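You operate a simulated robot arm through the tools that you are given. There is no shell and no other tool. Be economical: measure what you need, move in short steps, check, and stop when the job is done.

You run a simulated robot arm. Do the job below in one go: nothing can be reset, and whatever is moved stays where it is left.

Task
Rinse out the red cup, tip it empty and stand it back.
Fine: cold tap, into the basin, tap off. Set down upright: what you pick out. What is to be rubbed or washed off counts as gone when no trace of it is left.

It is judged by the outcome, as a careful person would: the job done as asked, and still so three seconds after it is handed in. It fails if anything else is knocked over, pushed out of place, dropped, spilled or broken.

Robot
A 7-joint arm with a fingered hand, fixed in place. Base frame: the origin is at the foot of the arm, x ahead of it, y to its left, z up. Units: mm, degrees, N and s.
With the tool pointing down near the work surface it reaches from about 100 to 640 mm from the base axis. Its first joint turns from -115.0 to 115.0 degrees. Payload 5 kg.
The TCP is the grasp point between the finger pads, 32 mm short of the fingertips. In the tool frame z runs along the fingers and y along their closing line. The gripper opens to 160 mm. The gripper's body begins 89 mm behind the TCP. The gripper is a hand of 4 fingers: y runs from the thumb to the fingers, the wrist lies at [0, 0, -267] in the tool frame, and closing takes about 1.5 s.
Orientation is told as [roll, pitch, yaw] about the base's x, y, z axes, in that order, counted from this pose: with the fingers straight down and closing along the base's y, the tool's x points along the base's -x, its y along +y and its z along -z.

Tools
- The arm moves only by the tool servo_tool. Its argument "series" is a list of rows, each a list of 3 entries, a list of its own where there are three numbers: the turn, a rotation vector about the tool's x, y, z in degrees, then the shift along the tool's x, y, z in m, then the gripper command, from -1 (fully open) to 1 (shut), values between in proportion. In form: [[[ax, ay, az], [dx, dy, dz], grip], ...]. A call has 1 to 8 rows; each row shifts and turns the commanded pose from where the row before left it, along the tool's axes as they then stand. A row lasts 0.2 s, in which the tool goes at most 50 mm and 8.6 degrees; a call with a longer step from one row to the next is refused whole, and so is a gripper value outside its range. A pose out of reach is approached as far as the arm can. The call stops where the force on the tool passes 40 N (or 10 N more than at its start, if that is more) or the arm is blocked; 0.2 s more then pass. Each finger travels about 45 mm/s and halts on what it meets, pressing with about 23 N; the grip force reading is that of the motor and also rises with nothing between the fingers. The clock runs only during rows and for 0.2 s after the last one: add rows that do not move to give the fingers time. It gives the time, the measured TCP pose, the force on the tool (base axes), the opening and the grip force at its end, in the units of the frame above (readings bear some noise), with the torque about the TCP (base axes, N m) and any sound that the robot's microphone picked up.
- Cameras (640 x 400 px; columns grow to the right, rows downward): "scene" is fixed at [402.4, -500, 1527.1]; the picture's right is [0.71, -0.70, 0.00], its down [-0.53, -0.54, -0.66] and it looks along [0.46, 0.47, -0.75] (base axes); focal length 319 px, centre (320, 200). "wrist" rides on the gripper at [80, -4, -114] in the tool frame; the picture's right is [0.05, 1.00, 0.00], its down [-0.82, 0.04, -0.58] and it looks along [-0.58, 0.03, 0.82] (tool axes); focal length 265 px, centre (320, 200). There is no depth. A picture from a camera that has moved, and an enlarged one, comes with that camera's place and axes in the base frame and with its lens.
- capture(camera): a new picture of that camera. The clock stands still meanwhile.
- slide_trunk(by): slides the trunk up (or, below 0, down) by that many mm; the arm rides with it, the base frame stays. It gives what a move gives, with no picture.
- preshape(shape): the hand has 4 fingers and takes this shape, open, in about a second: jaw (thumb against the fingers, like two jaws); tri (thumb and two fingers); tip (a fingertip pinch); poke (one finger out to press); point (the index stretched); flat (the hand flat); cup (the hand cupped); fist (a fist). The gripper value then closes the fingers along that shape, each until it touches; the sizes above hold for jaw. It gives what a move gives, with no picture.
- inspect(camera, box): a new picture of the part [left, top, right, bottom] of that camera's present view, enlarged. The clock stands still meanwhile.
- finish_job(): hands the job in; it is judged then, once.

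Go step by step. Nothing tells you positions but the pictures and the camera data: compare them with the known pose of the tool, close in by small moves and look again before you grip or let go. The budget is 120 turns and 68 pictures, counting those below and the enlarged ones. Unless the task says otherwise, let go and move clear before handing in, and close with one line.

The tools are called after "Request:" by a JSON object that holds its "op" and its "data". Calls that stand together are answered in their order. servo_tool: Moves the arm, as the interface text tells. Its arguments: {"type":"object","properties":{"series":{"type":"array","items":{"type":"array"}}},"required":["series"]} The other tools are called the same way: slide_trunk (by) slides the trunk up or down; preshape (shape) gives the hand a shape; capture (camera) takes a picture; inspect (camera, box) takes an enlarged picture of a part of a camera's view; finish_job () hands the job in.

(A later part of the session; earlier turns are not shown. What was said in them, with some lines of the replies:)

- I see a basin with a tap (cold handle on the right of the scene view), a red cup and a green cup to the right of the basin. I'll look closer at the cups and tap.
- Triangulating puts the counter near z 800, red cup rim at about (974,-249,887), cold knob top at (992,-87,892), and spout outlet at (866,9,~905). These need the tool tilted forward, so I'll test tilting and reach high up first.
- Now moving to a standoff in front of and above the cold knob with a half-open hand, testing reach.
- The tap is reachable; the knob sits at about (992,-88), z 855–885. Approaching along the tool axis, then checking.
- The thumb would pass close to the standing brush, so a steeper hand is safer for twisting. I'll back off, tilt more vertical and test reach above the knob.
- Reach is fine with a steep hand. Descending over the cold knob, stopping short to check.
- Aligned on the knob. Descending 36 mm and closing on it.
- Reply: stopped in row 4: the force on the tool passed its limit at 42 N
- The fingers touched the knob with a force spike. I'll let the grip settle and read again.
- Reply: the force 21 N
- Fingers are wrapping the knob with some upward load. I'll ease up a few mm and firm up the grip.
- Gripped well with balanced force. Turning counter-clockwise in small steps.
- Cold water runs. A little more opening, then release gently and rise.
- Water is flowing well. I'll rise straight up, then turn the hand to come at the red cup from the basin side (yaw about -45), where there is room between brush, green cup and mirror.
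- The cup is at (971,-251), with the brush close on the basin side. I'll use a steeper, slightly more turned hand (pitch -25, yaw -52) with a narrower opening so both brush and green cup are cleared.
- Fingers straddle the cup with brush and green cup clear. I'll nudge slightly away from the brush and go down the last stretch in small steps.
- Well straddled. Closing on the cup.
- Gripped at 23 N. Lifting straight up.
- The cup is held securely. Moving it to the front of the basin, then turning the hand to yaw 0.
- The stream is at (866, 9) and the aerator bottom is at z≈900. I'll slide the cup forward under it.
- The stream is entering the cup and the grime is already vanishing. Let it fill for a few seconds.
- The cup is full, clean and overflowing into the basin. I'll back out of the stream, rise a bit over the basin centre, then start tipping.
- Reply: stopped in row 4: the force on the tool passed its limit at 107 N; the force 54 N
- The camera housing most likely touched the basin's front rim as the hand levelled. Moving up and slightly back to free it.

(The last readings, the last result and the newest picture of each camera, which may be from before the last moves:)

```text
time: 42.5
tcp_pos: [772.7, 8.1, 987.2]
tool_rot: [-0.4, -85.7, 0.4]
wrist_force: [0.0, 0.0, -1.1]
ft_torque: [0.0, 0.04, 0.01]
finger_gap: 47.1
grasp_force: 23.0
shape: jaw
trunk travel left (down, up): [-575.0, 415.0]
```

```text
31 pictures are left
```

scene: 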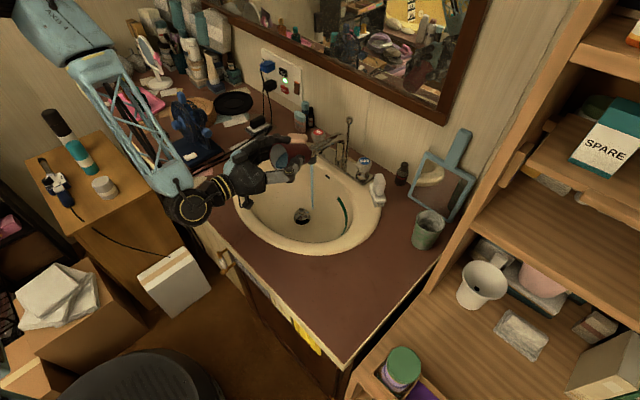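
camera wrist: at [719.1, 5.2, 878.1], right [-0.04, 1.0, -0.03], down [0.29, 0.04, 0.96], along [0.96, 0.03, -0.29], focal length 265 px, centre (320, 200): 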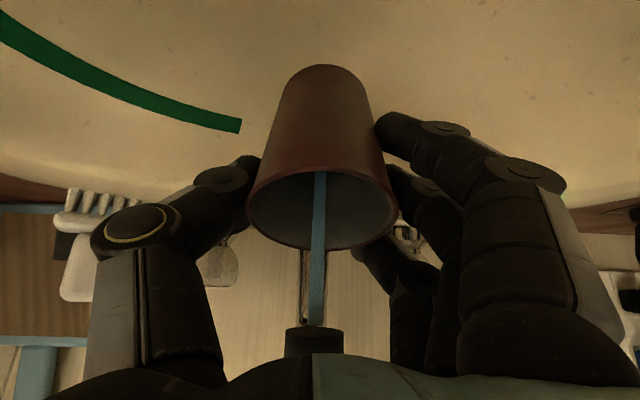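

Free again. Now rolling the hand about its own axis to bring the mouth downward over the basin.

Request:
{"op": "servo_tool", "data": {"series": [[[0, 0, 8], [0, 0, 0], 0.5], [[0, 0, 8], [0.01, 0, 0], 0.5], [[0, 0, 8], [0, 0, 0], 0.5], [[0, 0, 8], [0, 0, 0], 0.5], [[0, 0, 8], [0, 0, 0], 0.5], [[0, 0, 8], [0, 0, 0], 0.5], [[0, 0, 8], [0, 0, 0], 0.5], [[0, 0, 0], [0, 0, 0], 0.5]]}}

Request:
{"op": "inspect", "data": {"camera": "scene", "box": [180, 90, 400, 260]}}

```text
time: 44.3
tcp_pos: [773.5, 9.2, 978.1]
tool_rot: [85.0, -33.8, -87.4]
wrist_force: [0.5, 0.9, -0.4]
ft_torque: [-0.02, 0.02, 0.01]
finger_gap: 47.4
grasp_force: 23.4
shape: jaw
trunk travel left (down, up): [-575.0, 415.0]
```

```text
2.35 times, centred on (290, 175) of scene
camera zoom: at [402.4, -500.0, 1527.1], right [0.71, -0.7, 0.0], down [-0.53, -0.54, -0.66], along [0.46, 0.47, -0.75], focal length 751 px, centre (391, 259)
```

zoom: 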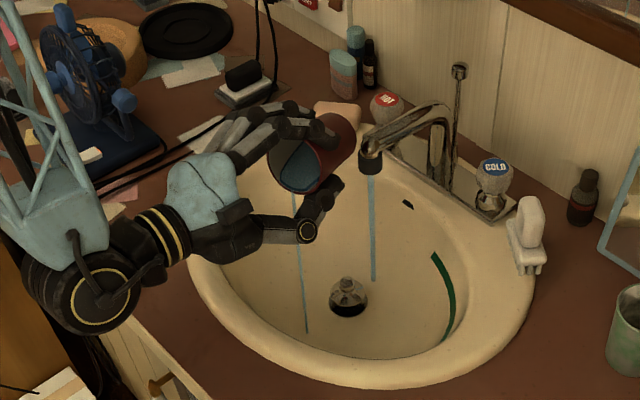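

Pouring nicely into the basin. Continuing the roll.

Request:
{"op": "servo_tool", "data": {"series": [[[0, 0, 8], [0, 0, 0], 0.5], [[0, 0, 8], [0, 0, 0], 0.5], [[0, 0, 8], [0, 0, 0], 0.5], [[0, 0, 8], [0, 0, 0], 0.5], [[0, 0, 8], [0, 0, 0], 0.5], [[0, 0, 8], [0, 0, 0], 0.5], [[0, 0, 8], [0, 0, 0], 0.5], [[0, 0, 8], [0, 0, 0], 0.5]]}}

Request:
{"op": "servo_tool", "data": {"series": [[[0, 0, 8], [0, 0, 0], 0.5], [[0, 0, 8], [0, 0, 0], 0.5], [[0, 0, 8], [0, 0, 0], 0.5], [[0, 0, 8], [0, 0, 0], 0.5], [[0, 0, 8], [0, 0, 0], 0.5], [[0, 0, 0], [0, 0, 0], 0.5], [[0, 0, 0], [0, 0, 0], 0.5]]}}

Request:
{"op": "inspect", "data": {"camera": "scene", "box": [180, 90, 400, 260]}}

Request:
{"op": "capture", "data": {"camera": "wrist"}}

```text
time: 46.1
tcp_pos: [773.4, 8.8, 979.2]
tool_rot: [85.2, 30.0, -92.5]
wrist_force: [-0.3, -0.1, -0.5]
ft_torque: [-0.01, 0.04, -0.02]
finger_gap: 47.3
grasp_force: 22.8
shape: jaw
trunk travel left (down, up): [-575.0, 415.0]
```

```text
time: 47.7
tcp_pos: [772.3, 9.1, 978.0]
tool_rot: [78.1, 69.6, -101.5]
wrist_force: [-0.5, 0.7, -0.2]
ft_torque: [-0.02, -0.03, 0.0]
finger_gap: 47.4
grasp_force: 23.2
shape: jaw
trunk travel left (down, up): [-575.0, 415.0]
```

```text
2.35 times, centred on (290, 175) of scene
camera zoom: at [402.4, -500.0, 1527.1], right [0.71, -0.7, 0.0], down [-0.53, -0.54, -0.66], along [0.46, 0.47, -0.75], focal length 751 px, centre (391, 259)
```

zoom: 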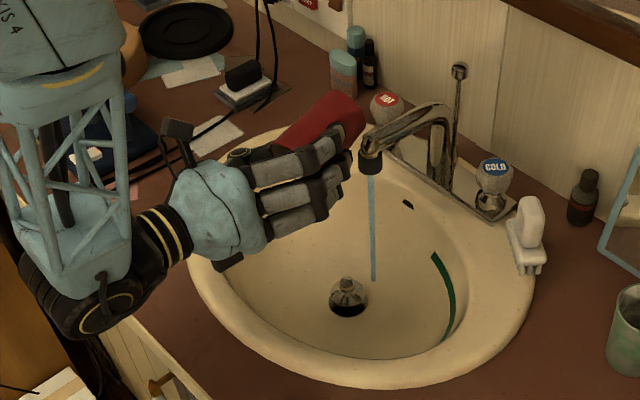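

```text
28 pictures are left
camera wrist: at [664.1, 40.1, 1058.6], right [0.03, -0.92, 0.39], down [-0.63, -0.32, -0.71], along [0.78, -0.23, -0.59], focal length 265 px, centre (320, 200)
```

wrist: 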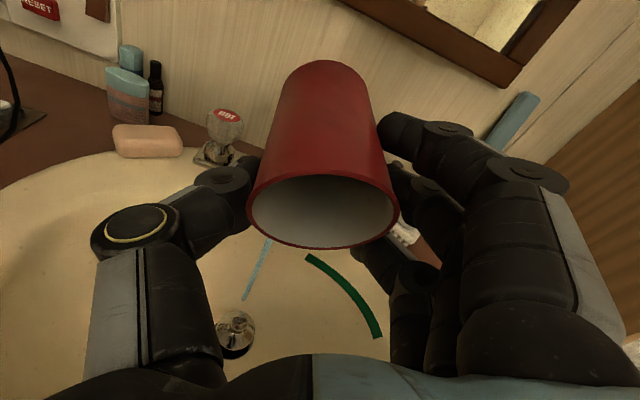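

The stream out of the cup has stopped. I'll tip a bit further to drain and inspect the inside.

Request:
{"op": "servo_tool", "data": {"series": [[[0, 8, 0], [0, 0, 0], 0.5], [[0, 8, 0], [0, 0, 0], 0.5], [[0, 0, 0], [0, 0, 0], 0.5], [[0, 0, 0], [0, 0, 0], 0.5]]}}

Request:
{"op": "inspect", "data": {"camera": "wrist", "box": [220, 40, 420, 260]}}

Request:
{"op": "inspect", "data": {"camera": "scene", "box": [180, 90, 400, 260]}}

```text
time: 48.7
tcp_pos: [771.6, 8.8, 978.6]
tool_rot: [118.9, 66.9, -57.4]
wrist_force: [-0.5, -0.8, -0.8]
ft_torque: [0.0, -0.02, -0.04]
finger_gap: 47.0
grasp_force: 23.3
shape: jaw
trunk travel left (down, up): [-575.0, 415.0]
```

```text
1.82 times, centred on (320, 150) of wrist
camera zoom: at [644.0, 28.3, 1027.7], right [0.01, -0.92, 0.39], down [-0.39, -0.36, -0.85], along [0.92, -0.14, -0.37], focal length 483 px, centre (320, 291)
```

zoom: 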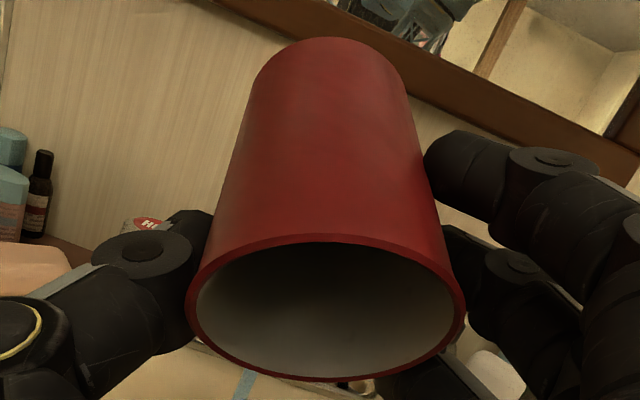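

```text
2.35 times, centred on (290, 175) of scene
camera zoom: at [402.4, -500.0, 1527.1], right [0.71, -0.7, 0.0], down [-0.53, -0.54, -0.66], along [0.46, 0.47, -0.75], focal length 751 px, centre (391, 259)
```

zoom: 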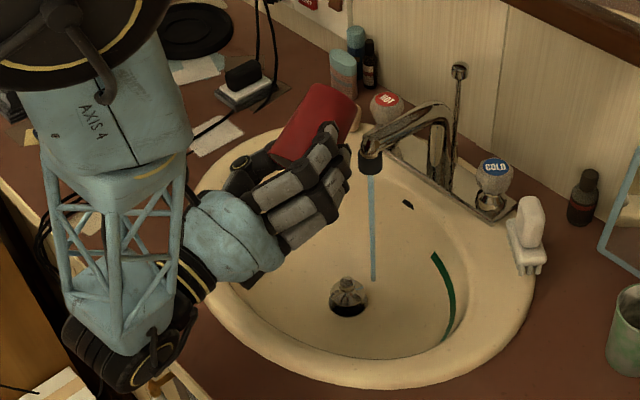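

Clean inside and out, and empty. Reversing the tilt and roll to bring the cup upright.

Request:
{"op": "servo_tool", "data": {"series": [[[0, -8, 0], [0, 0, 0], 0.5], [[0, -8, 0], [0, 0, 0], 0.5], [[0, 0, -8], [0, 0, 0], 0.5], [[0, 0, -8], [0, 0, 0], 0.5], [[0, 0, -8], [0, 0, 0], 0.5], [[0, 0, -8], [0, 0, 0], 0.5], [[0, 0, -8], [0, 0, 0], 0.5], [[0, 0, -8], [0, 0, 0], 0.5]]}}

Request:
{"op": "servo_tool", "data": {"series": [[[0, 0, -8], [0, 0, 0], 0.5], [[0, 0, -8], [0, 0, 0], 0.5], [[0, 0, -8], [0, 0, 0], 0.5], [[0, 0, -8], [0, 0, 0], 0.5], [[0, 0, -8], [0, 0, 0], 0.5], [[0, 0, -8], [0, 0, 0], 0.5], [[0, 0, -8], [0, 0, 0], 0.5], [[0, 0, -8], [0, 0, 0], 0.5]]}}

Request:
{"op": "servo_tool", "data": {"series": [[[0, 0, -8], [0, 0, 0], 0.5], [[0, 0, -8], [0, 0, 0], 0.5], [[0, 0, -8], [0, 0, 0], 0.5], [[0, 0, -8], [0, 0, 0], 0.5], [[0, 0, -8], [0, 0, 0], 0.5], [[0, 0, -8], [0, 0, 0], 0.5], [[0, 8, 0], [0, 0, 0], 0.5], [[0, 8, 0], [0, 0, 0], 0.5]]}}

Request:
{"op": "servo_tool", "data": {"series": [[[0, 8, 0], [0, 0, 0], 0.5], [[0, 8, 0], [0, 0, 0], 0.5], [[0, 8, 0], [0, 0, 0], 0.5], [[0, 8, 0], [0, 0, 0], 0.5], [[0, 8, 0], [0, 0, 0], 0.5], [[0, 5, 0], [0, 0, 0], 0.5], [[0, 0, 0], [0, 0, 0], 0.5]]}}

```text
time: 50.5
tcp_pos: [772.0, 9.4, 978.6]
tool_rot: [85.6, 21.8, -91.7]
wrist_force: [-0.4, -0.2, -0.6]
ft_torque: [-0.01, 0.02, 0.02]
finger_gap: 47.4
grasp_force: 22.5
shape: jaw
trunk travel left (down, up): [-575.0, 415.0]
```

```text
time: 52.3
tcp_pos: [772.9, 8.8, 978.4]
tool_rot: [84.3, -41.9, -86.3]
wrist_force: [0.6, -0.8, -0.4]
ft_torque: [0.0, -0.02, -0.02]
finger_gap: 47.2
grasp_force: 23.3
shape: jaw
trunk travel left (down, up): [-575.0, 415.0]
```

```text
time: 54.1
tcp_pos: [772.4, 10.0, 978.2]
tool_rot: [-0.1, -69.7, 0.2]
wrist_force: [-0.3, 1.1, -0.5]
ft_torque: [0.02, -0.01, -0.02]
finger_gap: 47.2
grasp_force: 23.3
shape: jaw
trunk travel left (down, up): [-575.0, 415.0]
```

```text
time: 55.7
tcp_pos: [773.0, 7.9, 979.6]
tool_rot: [-0.1, -24.8, -0.1]
wrist_force: [0.0, -0.6, -1.3]
ft_torque: [0.02, -0.01, 0.03]
finger_gap: 46.4
grasp_force: 22.5
shape: jaw
trunk travel left (down, up): [-575.0, 415.0]
```

Upright. Turning back to yaw -52 and carrying the cup to above its spot.

Request:
{"op": "servo_tool", "data": {"series": [[[3.38, 0, 7.25], [-0.017, 0, -0.0362], 0.5], [[3.38, 0, 7.25], [0, 0, 0], 0.5], [[3.38, 0, 7.25], [0, 0, 0], 0.5], [[3.38, 0, 7.25], [0, 0, 0], 0.5], [[3.38, 0, 7.25], [0, 0, 0], 0.5], [[3.38, 0, 7.25], [0, 0, 0], 0.5], [[1.69, 0, 3.63], [0, 0, 0], 0.5], [[0, 0, 0], [0, 0, 0], 0.5]]}}

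Request:
{"op": "servo_tool", "data": {"series": [[[0, 0, 0], [-0.036, 0, 0.0165], 0.5], [[0, 0, 0], [-0.0375, 0, 0.0174], 0.5], [[0, 0, 0], [-0.0375, 0, 0.0174], 0.5], [[0, 0, 0], [-0.0375, 0, 0.0174], 0.5], [[0, 0, 0], [-0.0375, 0, 0.0174], 0.5], [[0, 0, 0], [-0.0375, 0, 0.0174], 0.5], [[0, 0, 0], [-0.0375, 0, 0.0174], 0.5], [[0, 0, 0], [-0.0375, 0, 0.0174], 0.5]]}}

Request:
{"op": "servo_tool", "data": {"series": [[[0, 0, 0], [0, 0, 0], 0.5], [[0, 0, 0], [0, 0, 0], 0.5]]}}

```text
time: 57.5
tcp_pos: [771.8, 8.6, 1018.1]
tool_rot: [-0.1, -24.8, -52.1]
wrist_force: [-0.1, -1.1, 0.7]
ft_torque: [-0.01, 0.01, -0.02]
finger_gap: 46.6
grasp_force: 23.1
shape: jaw
trunk travel left (down, up): [-575.0, 415.0]
```

```text
time: 59.3
tcp_pos: [975.3, -251.2, 1018.4]
tool_rot: [-0.1, -24.9, -52.0]
wrist_force: [-0.3, -0.4, -0.5]
ft_torque: [0.05, 0.01, -0.01]
finger_gap: 46.6
grasp_force: 22.5
shape: jaw
trunk travel left (down, up): [-575.0, 415.0]
```

```text
time: 59.9
tcp_pos: [974.5, -251.6, 1019.5]
tool_rot: [-0.1, -24.9, -51.9]
wrist_force: [-0.4, 0.6, -0.3]
ft_torque: [0.04, 0.02, 0.02]
finger_gap: 46.5
grasp_force: 23.0
shape: jaw
trunk travel left (down, up): [-575.0, 415.0]
```

Request:
{"op": "servo_tool", "data": {"series": [[[0, 0, 0], [0.0117, -0.002, 0.0276], 0.5], [[0, 0, 0], [0.0127, 0, 0.0272], 0.5], [[0, 0, 0], [0.0106, 0, 0.0227], 0.5], [[0, 0, 0], [0, 0, 0], 0.5], [[0, 0, 0], [0, 0, 0], 0.5]]}}

Request:
{"op": "capture", "data": {"camera": "wrist"}}

Request:
{"op": "inspect", "data": {"camera": "scene", "box": [340, 130, 460, 250]}}

```text
time: 61.1
tcp_pos: [973.9, -253.1, 933.6]
tool_rot: [-0.1, -24.9, -52.0]
wrist_force: [0.7, -0.1, -1.1]
ft_torque: [0.02, -0.01, 0.03]
finger_gap: 46.6
grasp_force: 23.1
shape: jaw
trunk travel left (down, up): [-575.0, 415.0]
```

```text
25 pictures are left
camera wrist: at [895.7, -160.0, 1001.6], right [0.76, 0.65, -0.02], down [0.34, -0.36, 0.87], along [0.56, -0.67, -0.5], focal length 265 px, centre (320, 200)
```

wrist: 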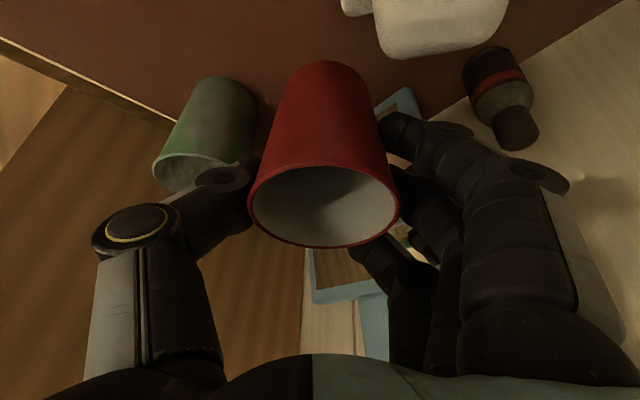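

```text
3.33 times, centred on (400, 190) of scene
camera zoom: at [402.4, -500.0, 1527.1], right [0.71, -0.7, 0.0], down [-0.53, -0.54, -0.66], along [0.46, 0.47, -0.75], focal length 1064 px, centre (53, 233)
```

zoom: 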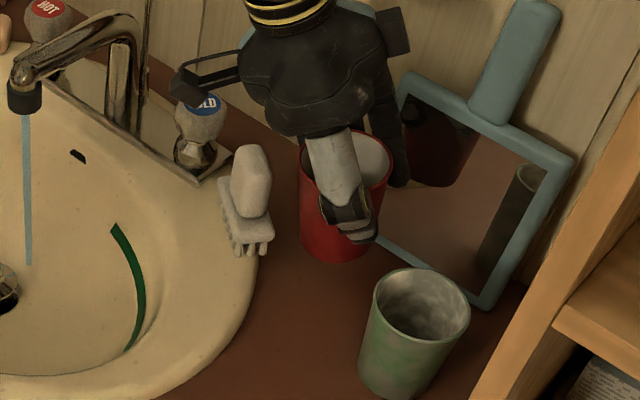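

The cup is clean and sits in the hand as when picked. Lowering the last stretch.

Request:
{"op": "servo_tool", "data": {"series": [[[0, 0, 0], [0.0076, 0, 0.0163], 0.5], [[0, 0, 0], [0.0076, 0, 0.0163], 0.5], [[0, 0, 0], [0.0042, 0, 0.0091], 0.5], [[0, 0, 0], [0.0017, 0, 0.0036], 0.5], [[0, 0, 0], [0.0008, 0, 0.0018], 0.5], [[0, 0, 0], [0, 0, 0], 0.5], [[0, 0, 0], [0, 0, 0], 0.5]]}}

```text
time: 62.7
tcp_pos: [973.7, -251.7, 882.5]
tool_rot: [-0.1, -24.9, -52.0]
wrist_force: [0.5, -0.6, 0.5]
ft_torque: [-0.01, -0.02, 0.0]
finger_gap: 46.3
grasp_force: 23.1
shape: jaw
trunk travel left (down, up): [-575.0, 415.0]
```

Request:
{"op": "servo_tool", "data": {"series": [[[0, 0, 0], [0.0008, 0, 0.0018], 0.5], [[0, 0, 0], [0.0008, 0, 0.0018], 0.5], [[0, 0, 0], [0, 0, 0], 0.5]]}}

```text
time: 63.5
tcp_pos: [973.3, -252.8, 879.9]
tool_rot: [-0.1, -25.1, -52.1]
wrist_force: [2.4, -2.8, 12.7]
ft_torque: [0.07, -0.03, -0.01]
finger_gap: 46.2
grasp_force: 23.2
shape: jaw
trunk travel left (down, up): [-575.0, 415.0]
```

Contact with the counter felt (about 13 N). Releasing gently and withdrawing along the approach axis.

Request:
{"op": "servo_tool", "data": {"series": [[[0, 0, 0], [0, 0, 0], 0.35], [[0, 0, 0], [0, 0, 0], 0.2], [[0, 0, 0], [0, 0, 0], 0.05], [[0, 0, 0], [0, 0, 0], -0.1], [[0, 0, 0], [0, 0, 0], -0.1], [[0, 0, 0], [0, 0, 0], -0.1]]}}

Request:
{"op": "capture", "data": {"camera": "wrist"}}

Request:
{"op": "inspect", "data": {"camera": "scene", "box": [340, 130, 460, 250]}}

```text
time: 64.9
tcp_pos: [974.4, -252.3, 877.9]
tool_rot: [-0.1, -24.9, -51.9]
wrist_force: [0.1, 0.1, 0.2]
ft_torque: [0.04, -0.03, -0.01]
finger_gap: 86.9
grasp_force: 0.1
shape: jaw
trunk travel left (down, up): [-575.0, 415.0]
```

```text
23 pictures are left
camera wrist: at [896.1, -160.3, 945.5], right [0.76, 0.65, -0.02], down [0.34, -0.36, 0.87], along [0.56, -0.67, -0.5], focal length 265 px, centre (320, 200)
```

wrist: 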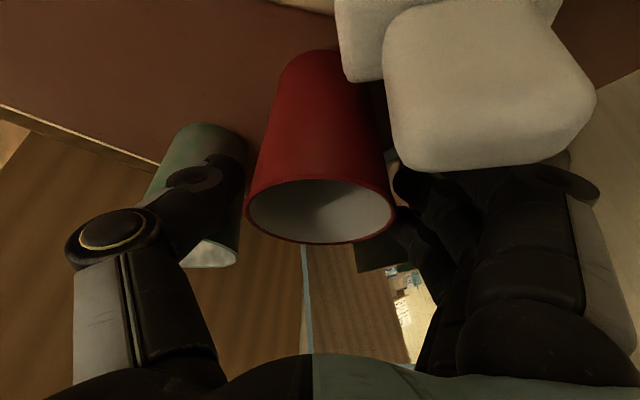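

```text
3.33 times, centred on (400, 190) of scene
camera zoom: at [402.4, -500.0, 1527.1], right [0.71, -0.7, 0.0], down [-0.53, -0.54, -0.66], along [0.46, 0.47, -0.75], focal length 1064 px, centre (53, 233)
```

zoom: 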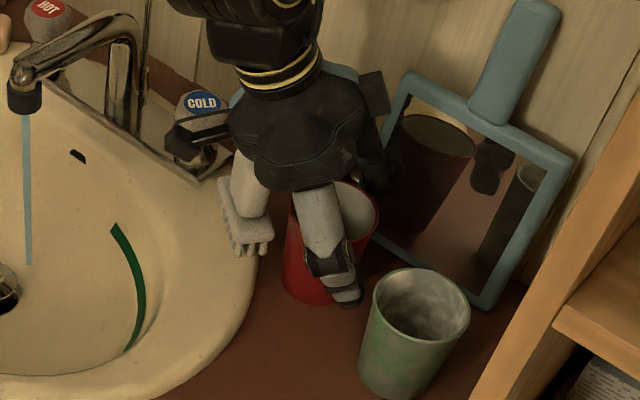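

Cup is released. Withdrawing along the tool axis, slowly at first.

Request:
{"op": "servo_tool", "data": {"series": [[[0, 0, 0], [0, 0, -0.01], -0.15], [[0, 0, 0], [0, 0, -0.02], -0.15], [[0, 0, 0], [0, 0, -0.025], -0.15], [[0, 0, 0], [0, 0, -0.03], -0.15], [[0, 0, 0], [0, 0, -0.03], -0.15], [[0, 0, 0], [0, 0, -0.03], -0.15], [[0, 0, 0], [0, 0, 0], -0.15]]}}

Request:
{"op": "inspect", "data": {"camera": "scene", "box": [340, 130, 460, 250]}}

```text
time: 66.5
tcp_pos: [935.9, -204.5, 1009.6]
tool_rot: [-0.2, -24.9, -51.9]
wrist_force: [0.2, 0.7, 0.1]
ft_torque: [0.02, -0.02, -0.02]
finger_gap: 91.3
grasp_force: 0.1
shape: jaw
trunk travel left (down, up): [-575.0, 415.0]
```

```text
3.33 times, centred on (400, 190) of scene
camera zoom: at [402.4, -500.0, 1527.1], right [0.71, -0.7, 0.0], down [-0.53, -0.54, -0.66], along [0.46, 0.47, -0.75], focal length 1064 px, centre (53, 233)
```

zoom: 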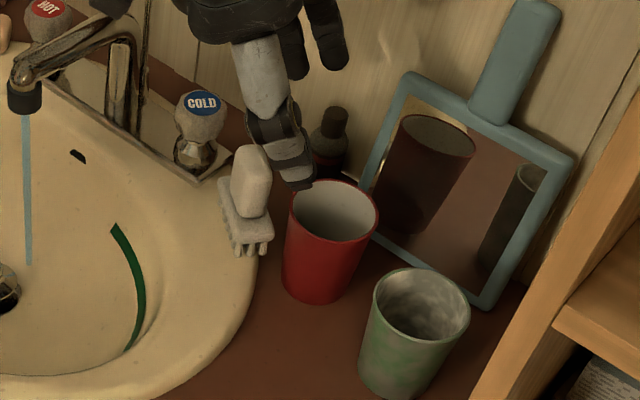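

The cup stands upright in its place, clean and empty. Now back to the cold knob to shut it off: same pose as when I released it.

Request:
{"op": "servo_tool", "data": {"series": [[[0, 0, 0], [0.0306, 0.0148, -0.0253], 0], [[0, 0, 0], [0.0306, 0.0148, -0.0253], 0.2], [[0, 0, 0], [0.0306, 0.0148, -0.0253], 0.2], [[-3.38, 0, -7.25], [0, 0, 0], 0.2], [[-3.38, 0, -7.25], [0, 0, 0], 0.2], [[-3.38, 0, -7.25], [0, 0, 0], 0.2], [[-3.38, 0, -7.25], [0, 0, 0], 0.2], [[-3.38, 0, -7.25], [0, 0, 0], 0.2]]}}

Request:
{"op": "servo_tool", "data": {"series": [[[-3.38, 0, -7.25], [0, 0, 0], 0.2], [[-3.38, 0, -7.25], [0, 0, 0], 0.2], [[-3.38, 0, -7.25], [0, 0, 0], 0.2], [[-3.38, 0, -7.25], [0, 0, 0], 0.2], [[-3.38, 0, -7.25], [0, 0, 0], 0.2], [[-3.38, 0, -7.25], [0, 0, 0], 0.2], [[-3.38, 0, -7.25], [0, 0, 0], 0.2], [[0, 8.5, 0], [0, 0, 0], 0.2]]}}

Request:
{"op": "servo_tool", "data": {"series": [[[0, 0, 0], [0, 0, 0], 0.2], [[0, 0, 0], [0, 0, 0], 0.2]]}}

```text
time: 68.3
tcp_pos: [899.6, -86.8, 1039.4]
tool_rot: [-0.1, -24.9, -12.0]
wrist_force: [-0.1, 0.0, -0.3]
ft_torque: [-0.02, 0.01, 0.0]
finger_gap: 64.7
grasp_force: 0.1
shape: jaw
trunk travel left (down, up): [-575.0, 415.0]
```

```text
time: 70.1
tcp_pos: [900.3, -84.1, 1039.9]
tool_rot: [0.1, -16.3, 43.9]
wrist_force: [1.1, 0.6, -1.0]
ft_torque: [-0.02, -0.01, 0.0]
finger_gap: 64.6
grasp_force: 0.0
shape: jaw
trunk travel left (down, up): [-575.0, 415.0]
```

```text
time: 70.7
tcp_pos: [900.1, -86.5, 1040.1]
tool_rot: [0.1, -16.4, 43.9]
wrist_force: [-0.3, 0.3, -0.1]
ft_torque: [-0.01, 0.03, 0.01]
finger_gap: 64.7
grasp_force: 0.2
shape: jaw
trunk travel left (down, up): [-575.0, 415.0]
```

Request:
{"op": "servo_tool", "data": {"series": [[[0, 0, 0], [-0.0212, -0.0218, 0.0062], 0.2], [[0, 0, 0], [-0.0212, -0.0218, 0.0062], 0.2], [[0, 0, 0], [-0.0212, -0.0218, 0.0062], 0.2], [[0, 0, 0], [0.0113, 0, 0.0384], 0.2], [[0, 0, 0], [0.0113, 0, 0.0384], 0.2], [[0, 0, 0], [0.0085, 0, 0.0288], 0.2], [[0, 0, 0], [0, 0, 0], 0.2], [[0, 0, 0], [0, 0, 0], 0.2]]}}

Request:
{"op": "capture", "data": {"camera": "wrist"}}

```text
time: 72.5
tcp_pos: [993.6, -88.1, 930.0]
tool_rot: [0.1, -16.4, 43.8]
wrist_force: [0.6, -0.9, 0.8]
ft_torque: [0.02, -0.01, 0.01]
finger_gap: 64.9
grasp_force: 0.1
shape: jaw
trunk travel left (down, up): [-575.0, 415.0]
```

```text
20 pictures are left
camera wrist: at [917.1, -166.8, 1014.1], right [-0.73, 0.69, -0.01], down [0.42, 0.46, 0.78], along [0.54, 0.57, -0.62], focal length 265 px, centre (320, 200)
```

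wrist: 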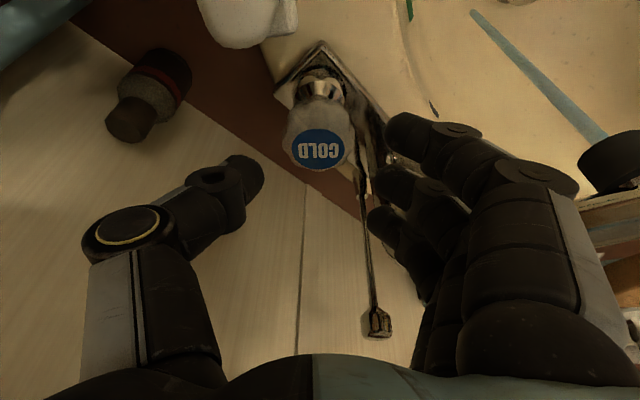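

Aligned over the knob. Descending to the earlier grip height and closing gradually.

Request:
{"op": "servo_tool", "data": {"series": [[[0, 0, 0], [0.0066, 0, 0.0225], 0.2], [[0, 0, 0], [0.0066, 0, 0.0225], 0.2], [[0, 0, 0], [0, 0, 0], 0.3], [[0, 0, 0], [0, 0, 0], 0.4], [[0, 0, 0], [0, 0, 0], 0.5], [[0, 0, 0], [0, 0, 0], 0.6], [[0, 0, 0], [0, 0, 0], 0.7], [[0, 0, 0], [0, 0, 0], 0.8]]}}

Request:
{"op": "servo_tool", "data": {"series": [[[0, 0, 0], [0, 0, 0], 0.9], [[0, 0, 0], [0, 0, 0], 0.9]]}}

```text
time: 74.3
tcp_pos: [992.3, -87.0, 881.3]
tool_rot: [0.1, -16.5, 43.9]
wrist_force: [4.4, -1.9, -1.8]
ft_torque: [0.02, -0.09, 0.03]
finger_gap: 25.8
grasp_force: 16.2
shape: jaw
trunk travel left (down, up): [-575.0, 415.0]
```

```text
time: 74.9
tcp_pos: [994.7, -86.5, 881.8]
tool_rot: [0.0, -16.4, 43.8]
wrist_force: [6.6, -3.8, -2.3]
ft_torque: [-0.03, -0.16, -0.03]
finger_gap: 25.1
grasp_force: 22.8
shape: jaw
trunk travel left (down, up): [-575.0, 415.0]
```

Gripped. Turning clockwise 48°.

Request:
{"op": "servo_tool", "data": {"series": [[[2.26, 0, 7.67], [0, 0, 0], 0.9], [[2.26, 0, 7.67], [0, 0, 0], 0.9], [[2.26, 0, 7.67], [0, 0, 0], 0.9], [[2.26, 0, 7.67], [0, 0, 0], 0.9], [[2.26, 0, 7.67], [0, 0, 0], 0.9], [[2.26, 0, 7.67], [0, 0, 0], 0.9], [[0, 0, 0], [0, 0, 0], 0.9]]}}

Request:
{"op": "inspect", "data": {"camera": "scene", "box": [260, 110, 420, 230]}}

```text
time: 76.5
tcp_pos: [995.7, -87.6, 882.5]
tool_rot: [0.0, -16.3, -4.3]
wrist_force: [14.7, -3.1, -2.2]
ft_torque: [-0.51, -0.04, 0.28]
finger_gap: 25.0
grasp_force: 23.3
shape: jaw
trunk travel left (down, up): [-575.0, 415.0]
```

```text
3.33 times, centred on (340, 170) of scene
camera zoom: at [402.4, -500.0, 1527.1], right [0.71, -0.7, 0.0], down [-0.53, -0.54, -0.66], along [0.46, 0.47, -0.75], focal length 1064 px, centre (253, 300)
```

zoom: 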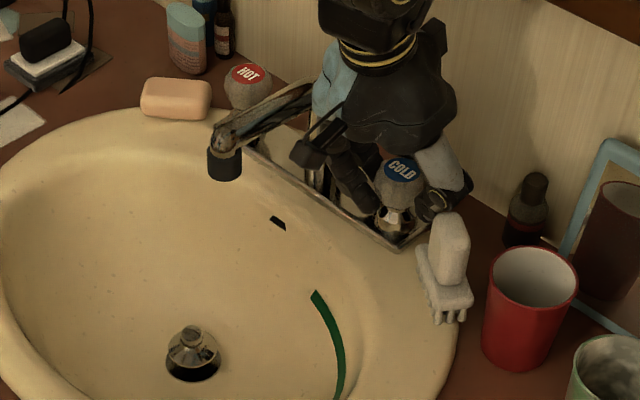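

Water is off and the knob is at its stop. Releasing and rising clear.

Request:
{"op": "servo_tool", "data": {"series": [[[0, 0, 0], [0, 0, 0], 0.6], [[0, 0, 0], [0, 0, 0], 0.4], [[0, 0, 0], [0, 0, 0], 0.2], [[0, 0, 0], [0, 0, 0], 0.15], [[0, 0, 0], [0, 0, 0], 0.15], [[0, 0, 0], [-0.0057, 0, -0.0192], 0.15], [[0, 0, 0], [-0.0113, 0, -0.0384], 0.15], [[0, 0, 0], [-0.0113, 0, -0.0384], 0.15]]}}

Request:
{"op": "servo_tool", "data": {"series": [[[0, 0, 0], [-0.0113, 0, -0.0384], 0.15], [[0, 0, 0], [-0.0057, 0, -0.0192], 0.15], [[0, 0, 0], [0.04, 0, 0], 0.15], [[0, 0, 0], [0.045, 0, 0], 0.15], [[0, 0, 0], [0.045, 0, 0], 0.15], [[0, 0, 0], [0.045, 0, -0.01], 0.15], [[0, 0, 0], [0.045, 0, -0.01], 0.15], [[0, 0, 0], [0, 0, 0], 0.15]]}}

Request:
{"op": "capture", "data": {"camera": "scene"}}

Request:
{"op": "inspect", "data": {"camera": "scene", "box": [260, 110, 460, 260]}}

```text
time: 78.3
tcp_pos: [992.2, -85.9, 982.7]
tool_rot: [0.0, -16.3, -4.1]
wrist_force: [-0.3, 0.1, 0.7]
ft_torque: [0.0, -0.06, 0.02]
finger_gap: 66.9
grasp_force: 0.0
shape: jaw
trunk travel left (down, up): [-575.0, 415.0]
```

```text
time: 80.1
tcp_pos: [776.4, -73.2, 1000.8]
tool_rot: [0.0, -16.3, -4.1]
wrist_force: [-0.1, -0.3, 0.9]
ft_torque: [0.0, -0.03, 0.0]
finger_gap: 67.3
grasp_force: 0.0
shape: jaw
trunk travel left (down, up): [-575.0, 415.0]
```

```text
18 pictures are left
```

scene: 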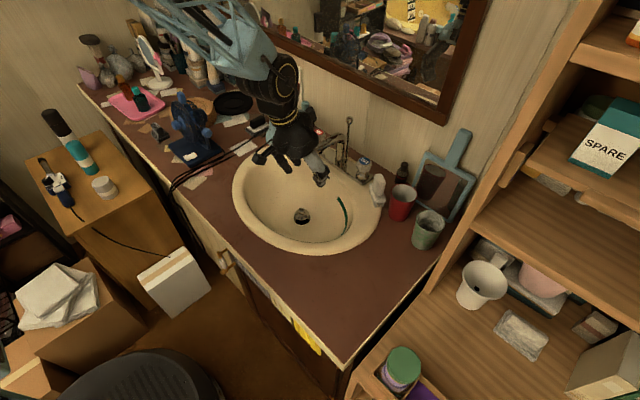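

```text
2.67 times, centred on (360, 185) of scene
camera zoom: at [402.4, -500.0, 1527.1], right [0.71, -0.7, 0.0], down [-0.53, -0.54, -0.66], along [0.46, 0.47, -0.75], focal length 851 px, centre (213, 240)
```

zoom: 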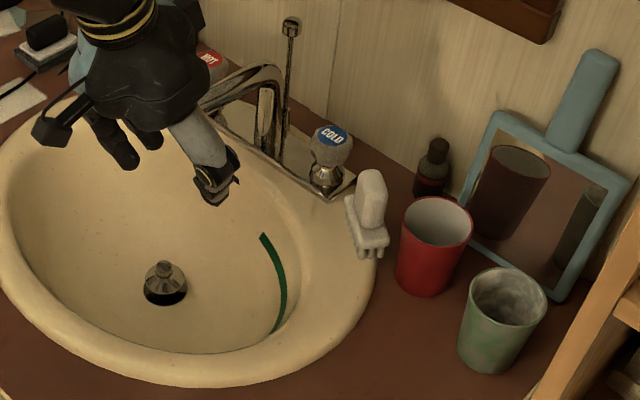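

All is in place and the water is off. One close look inside the cup.

Request:
{"op": "inspect", "data": {"camera": "scene", "box": [380, 175, 430, 230]}}

```text
7.27 times, centred on (405, 202) of scene
camera zoom: at [402.4, -500.0, 1527.1], right [0.71, -0.7, 0.0], down [-0.53, -0.54, -0.66], along [0.46, 0.47, -0.75], focal length 2321 px, centre (-298, 182)
```

zoom: 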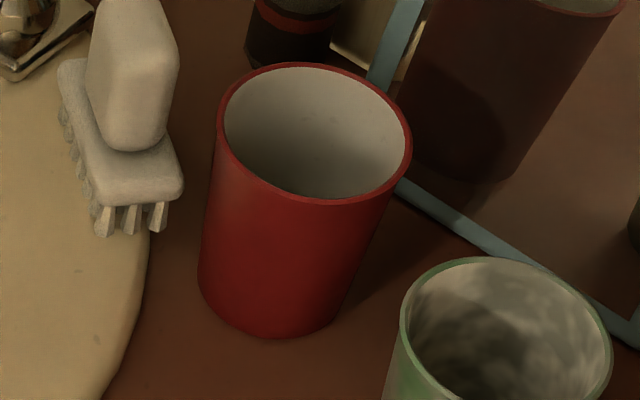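

The cup is clean, empty and upright, and the hand is clear, so I'm handing in.

Request:
{"op": "finish_job", "data": {}}

```text
The job is handed in.
```

The red cup is rinsed clean with cold water, tipped empty into the basin and standing upright within about 6 mm of where it was, and the tap is off. While I was tipping it, the hand hit something, probably the basin's front rim, and the force briefly reached 107 N. I saw no damage, and nothing else was moved or knocked over.
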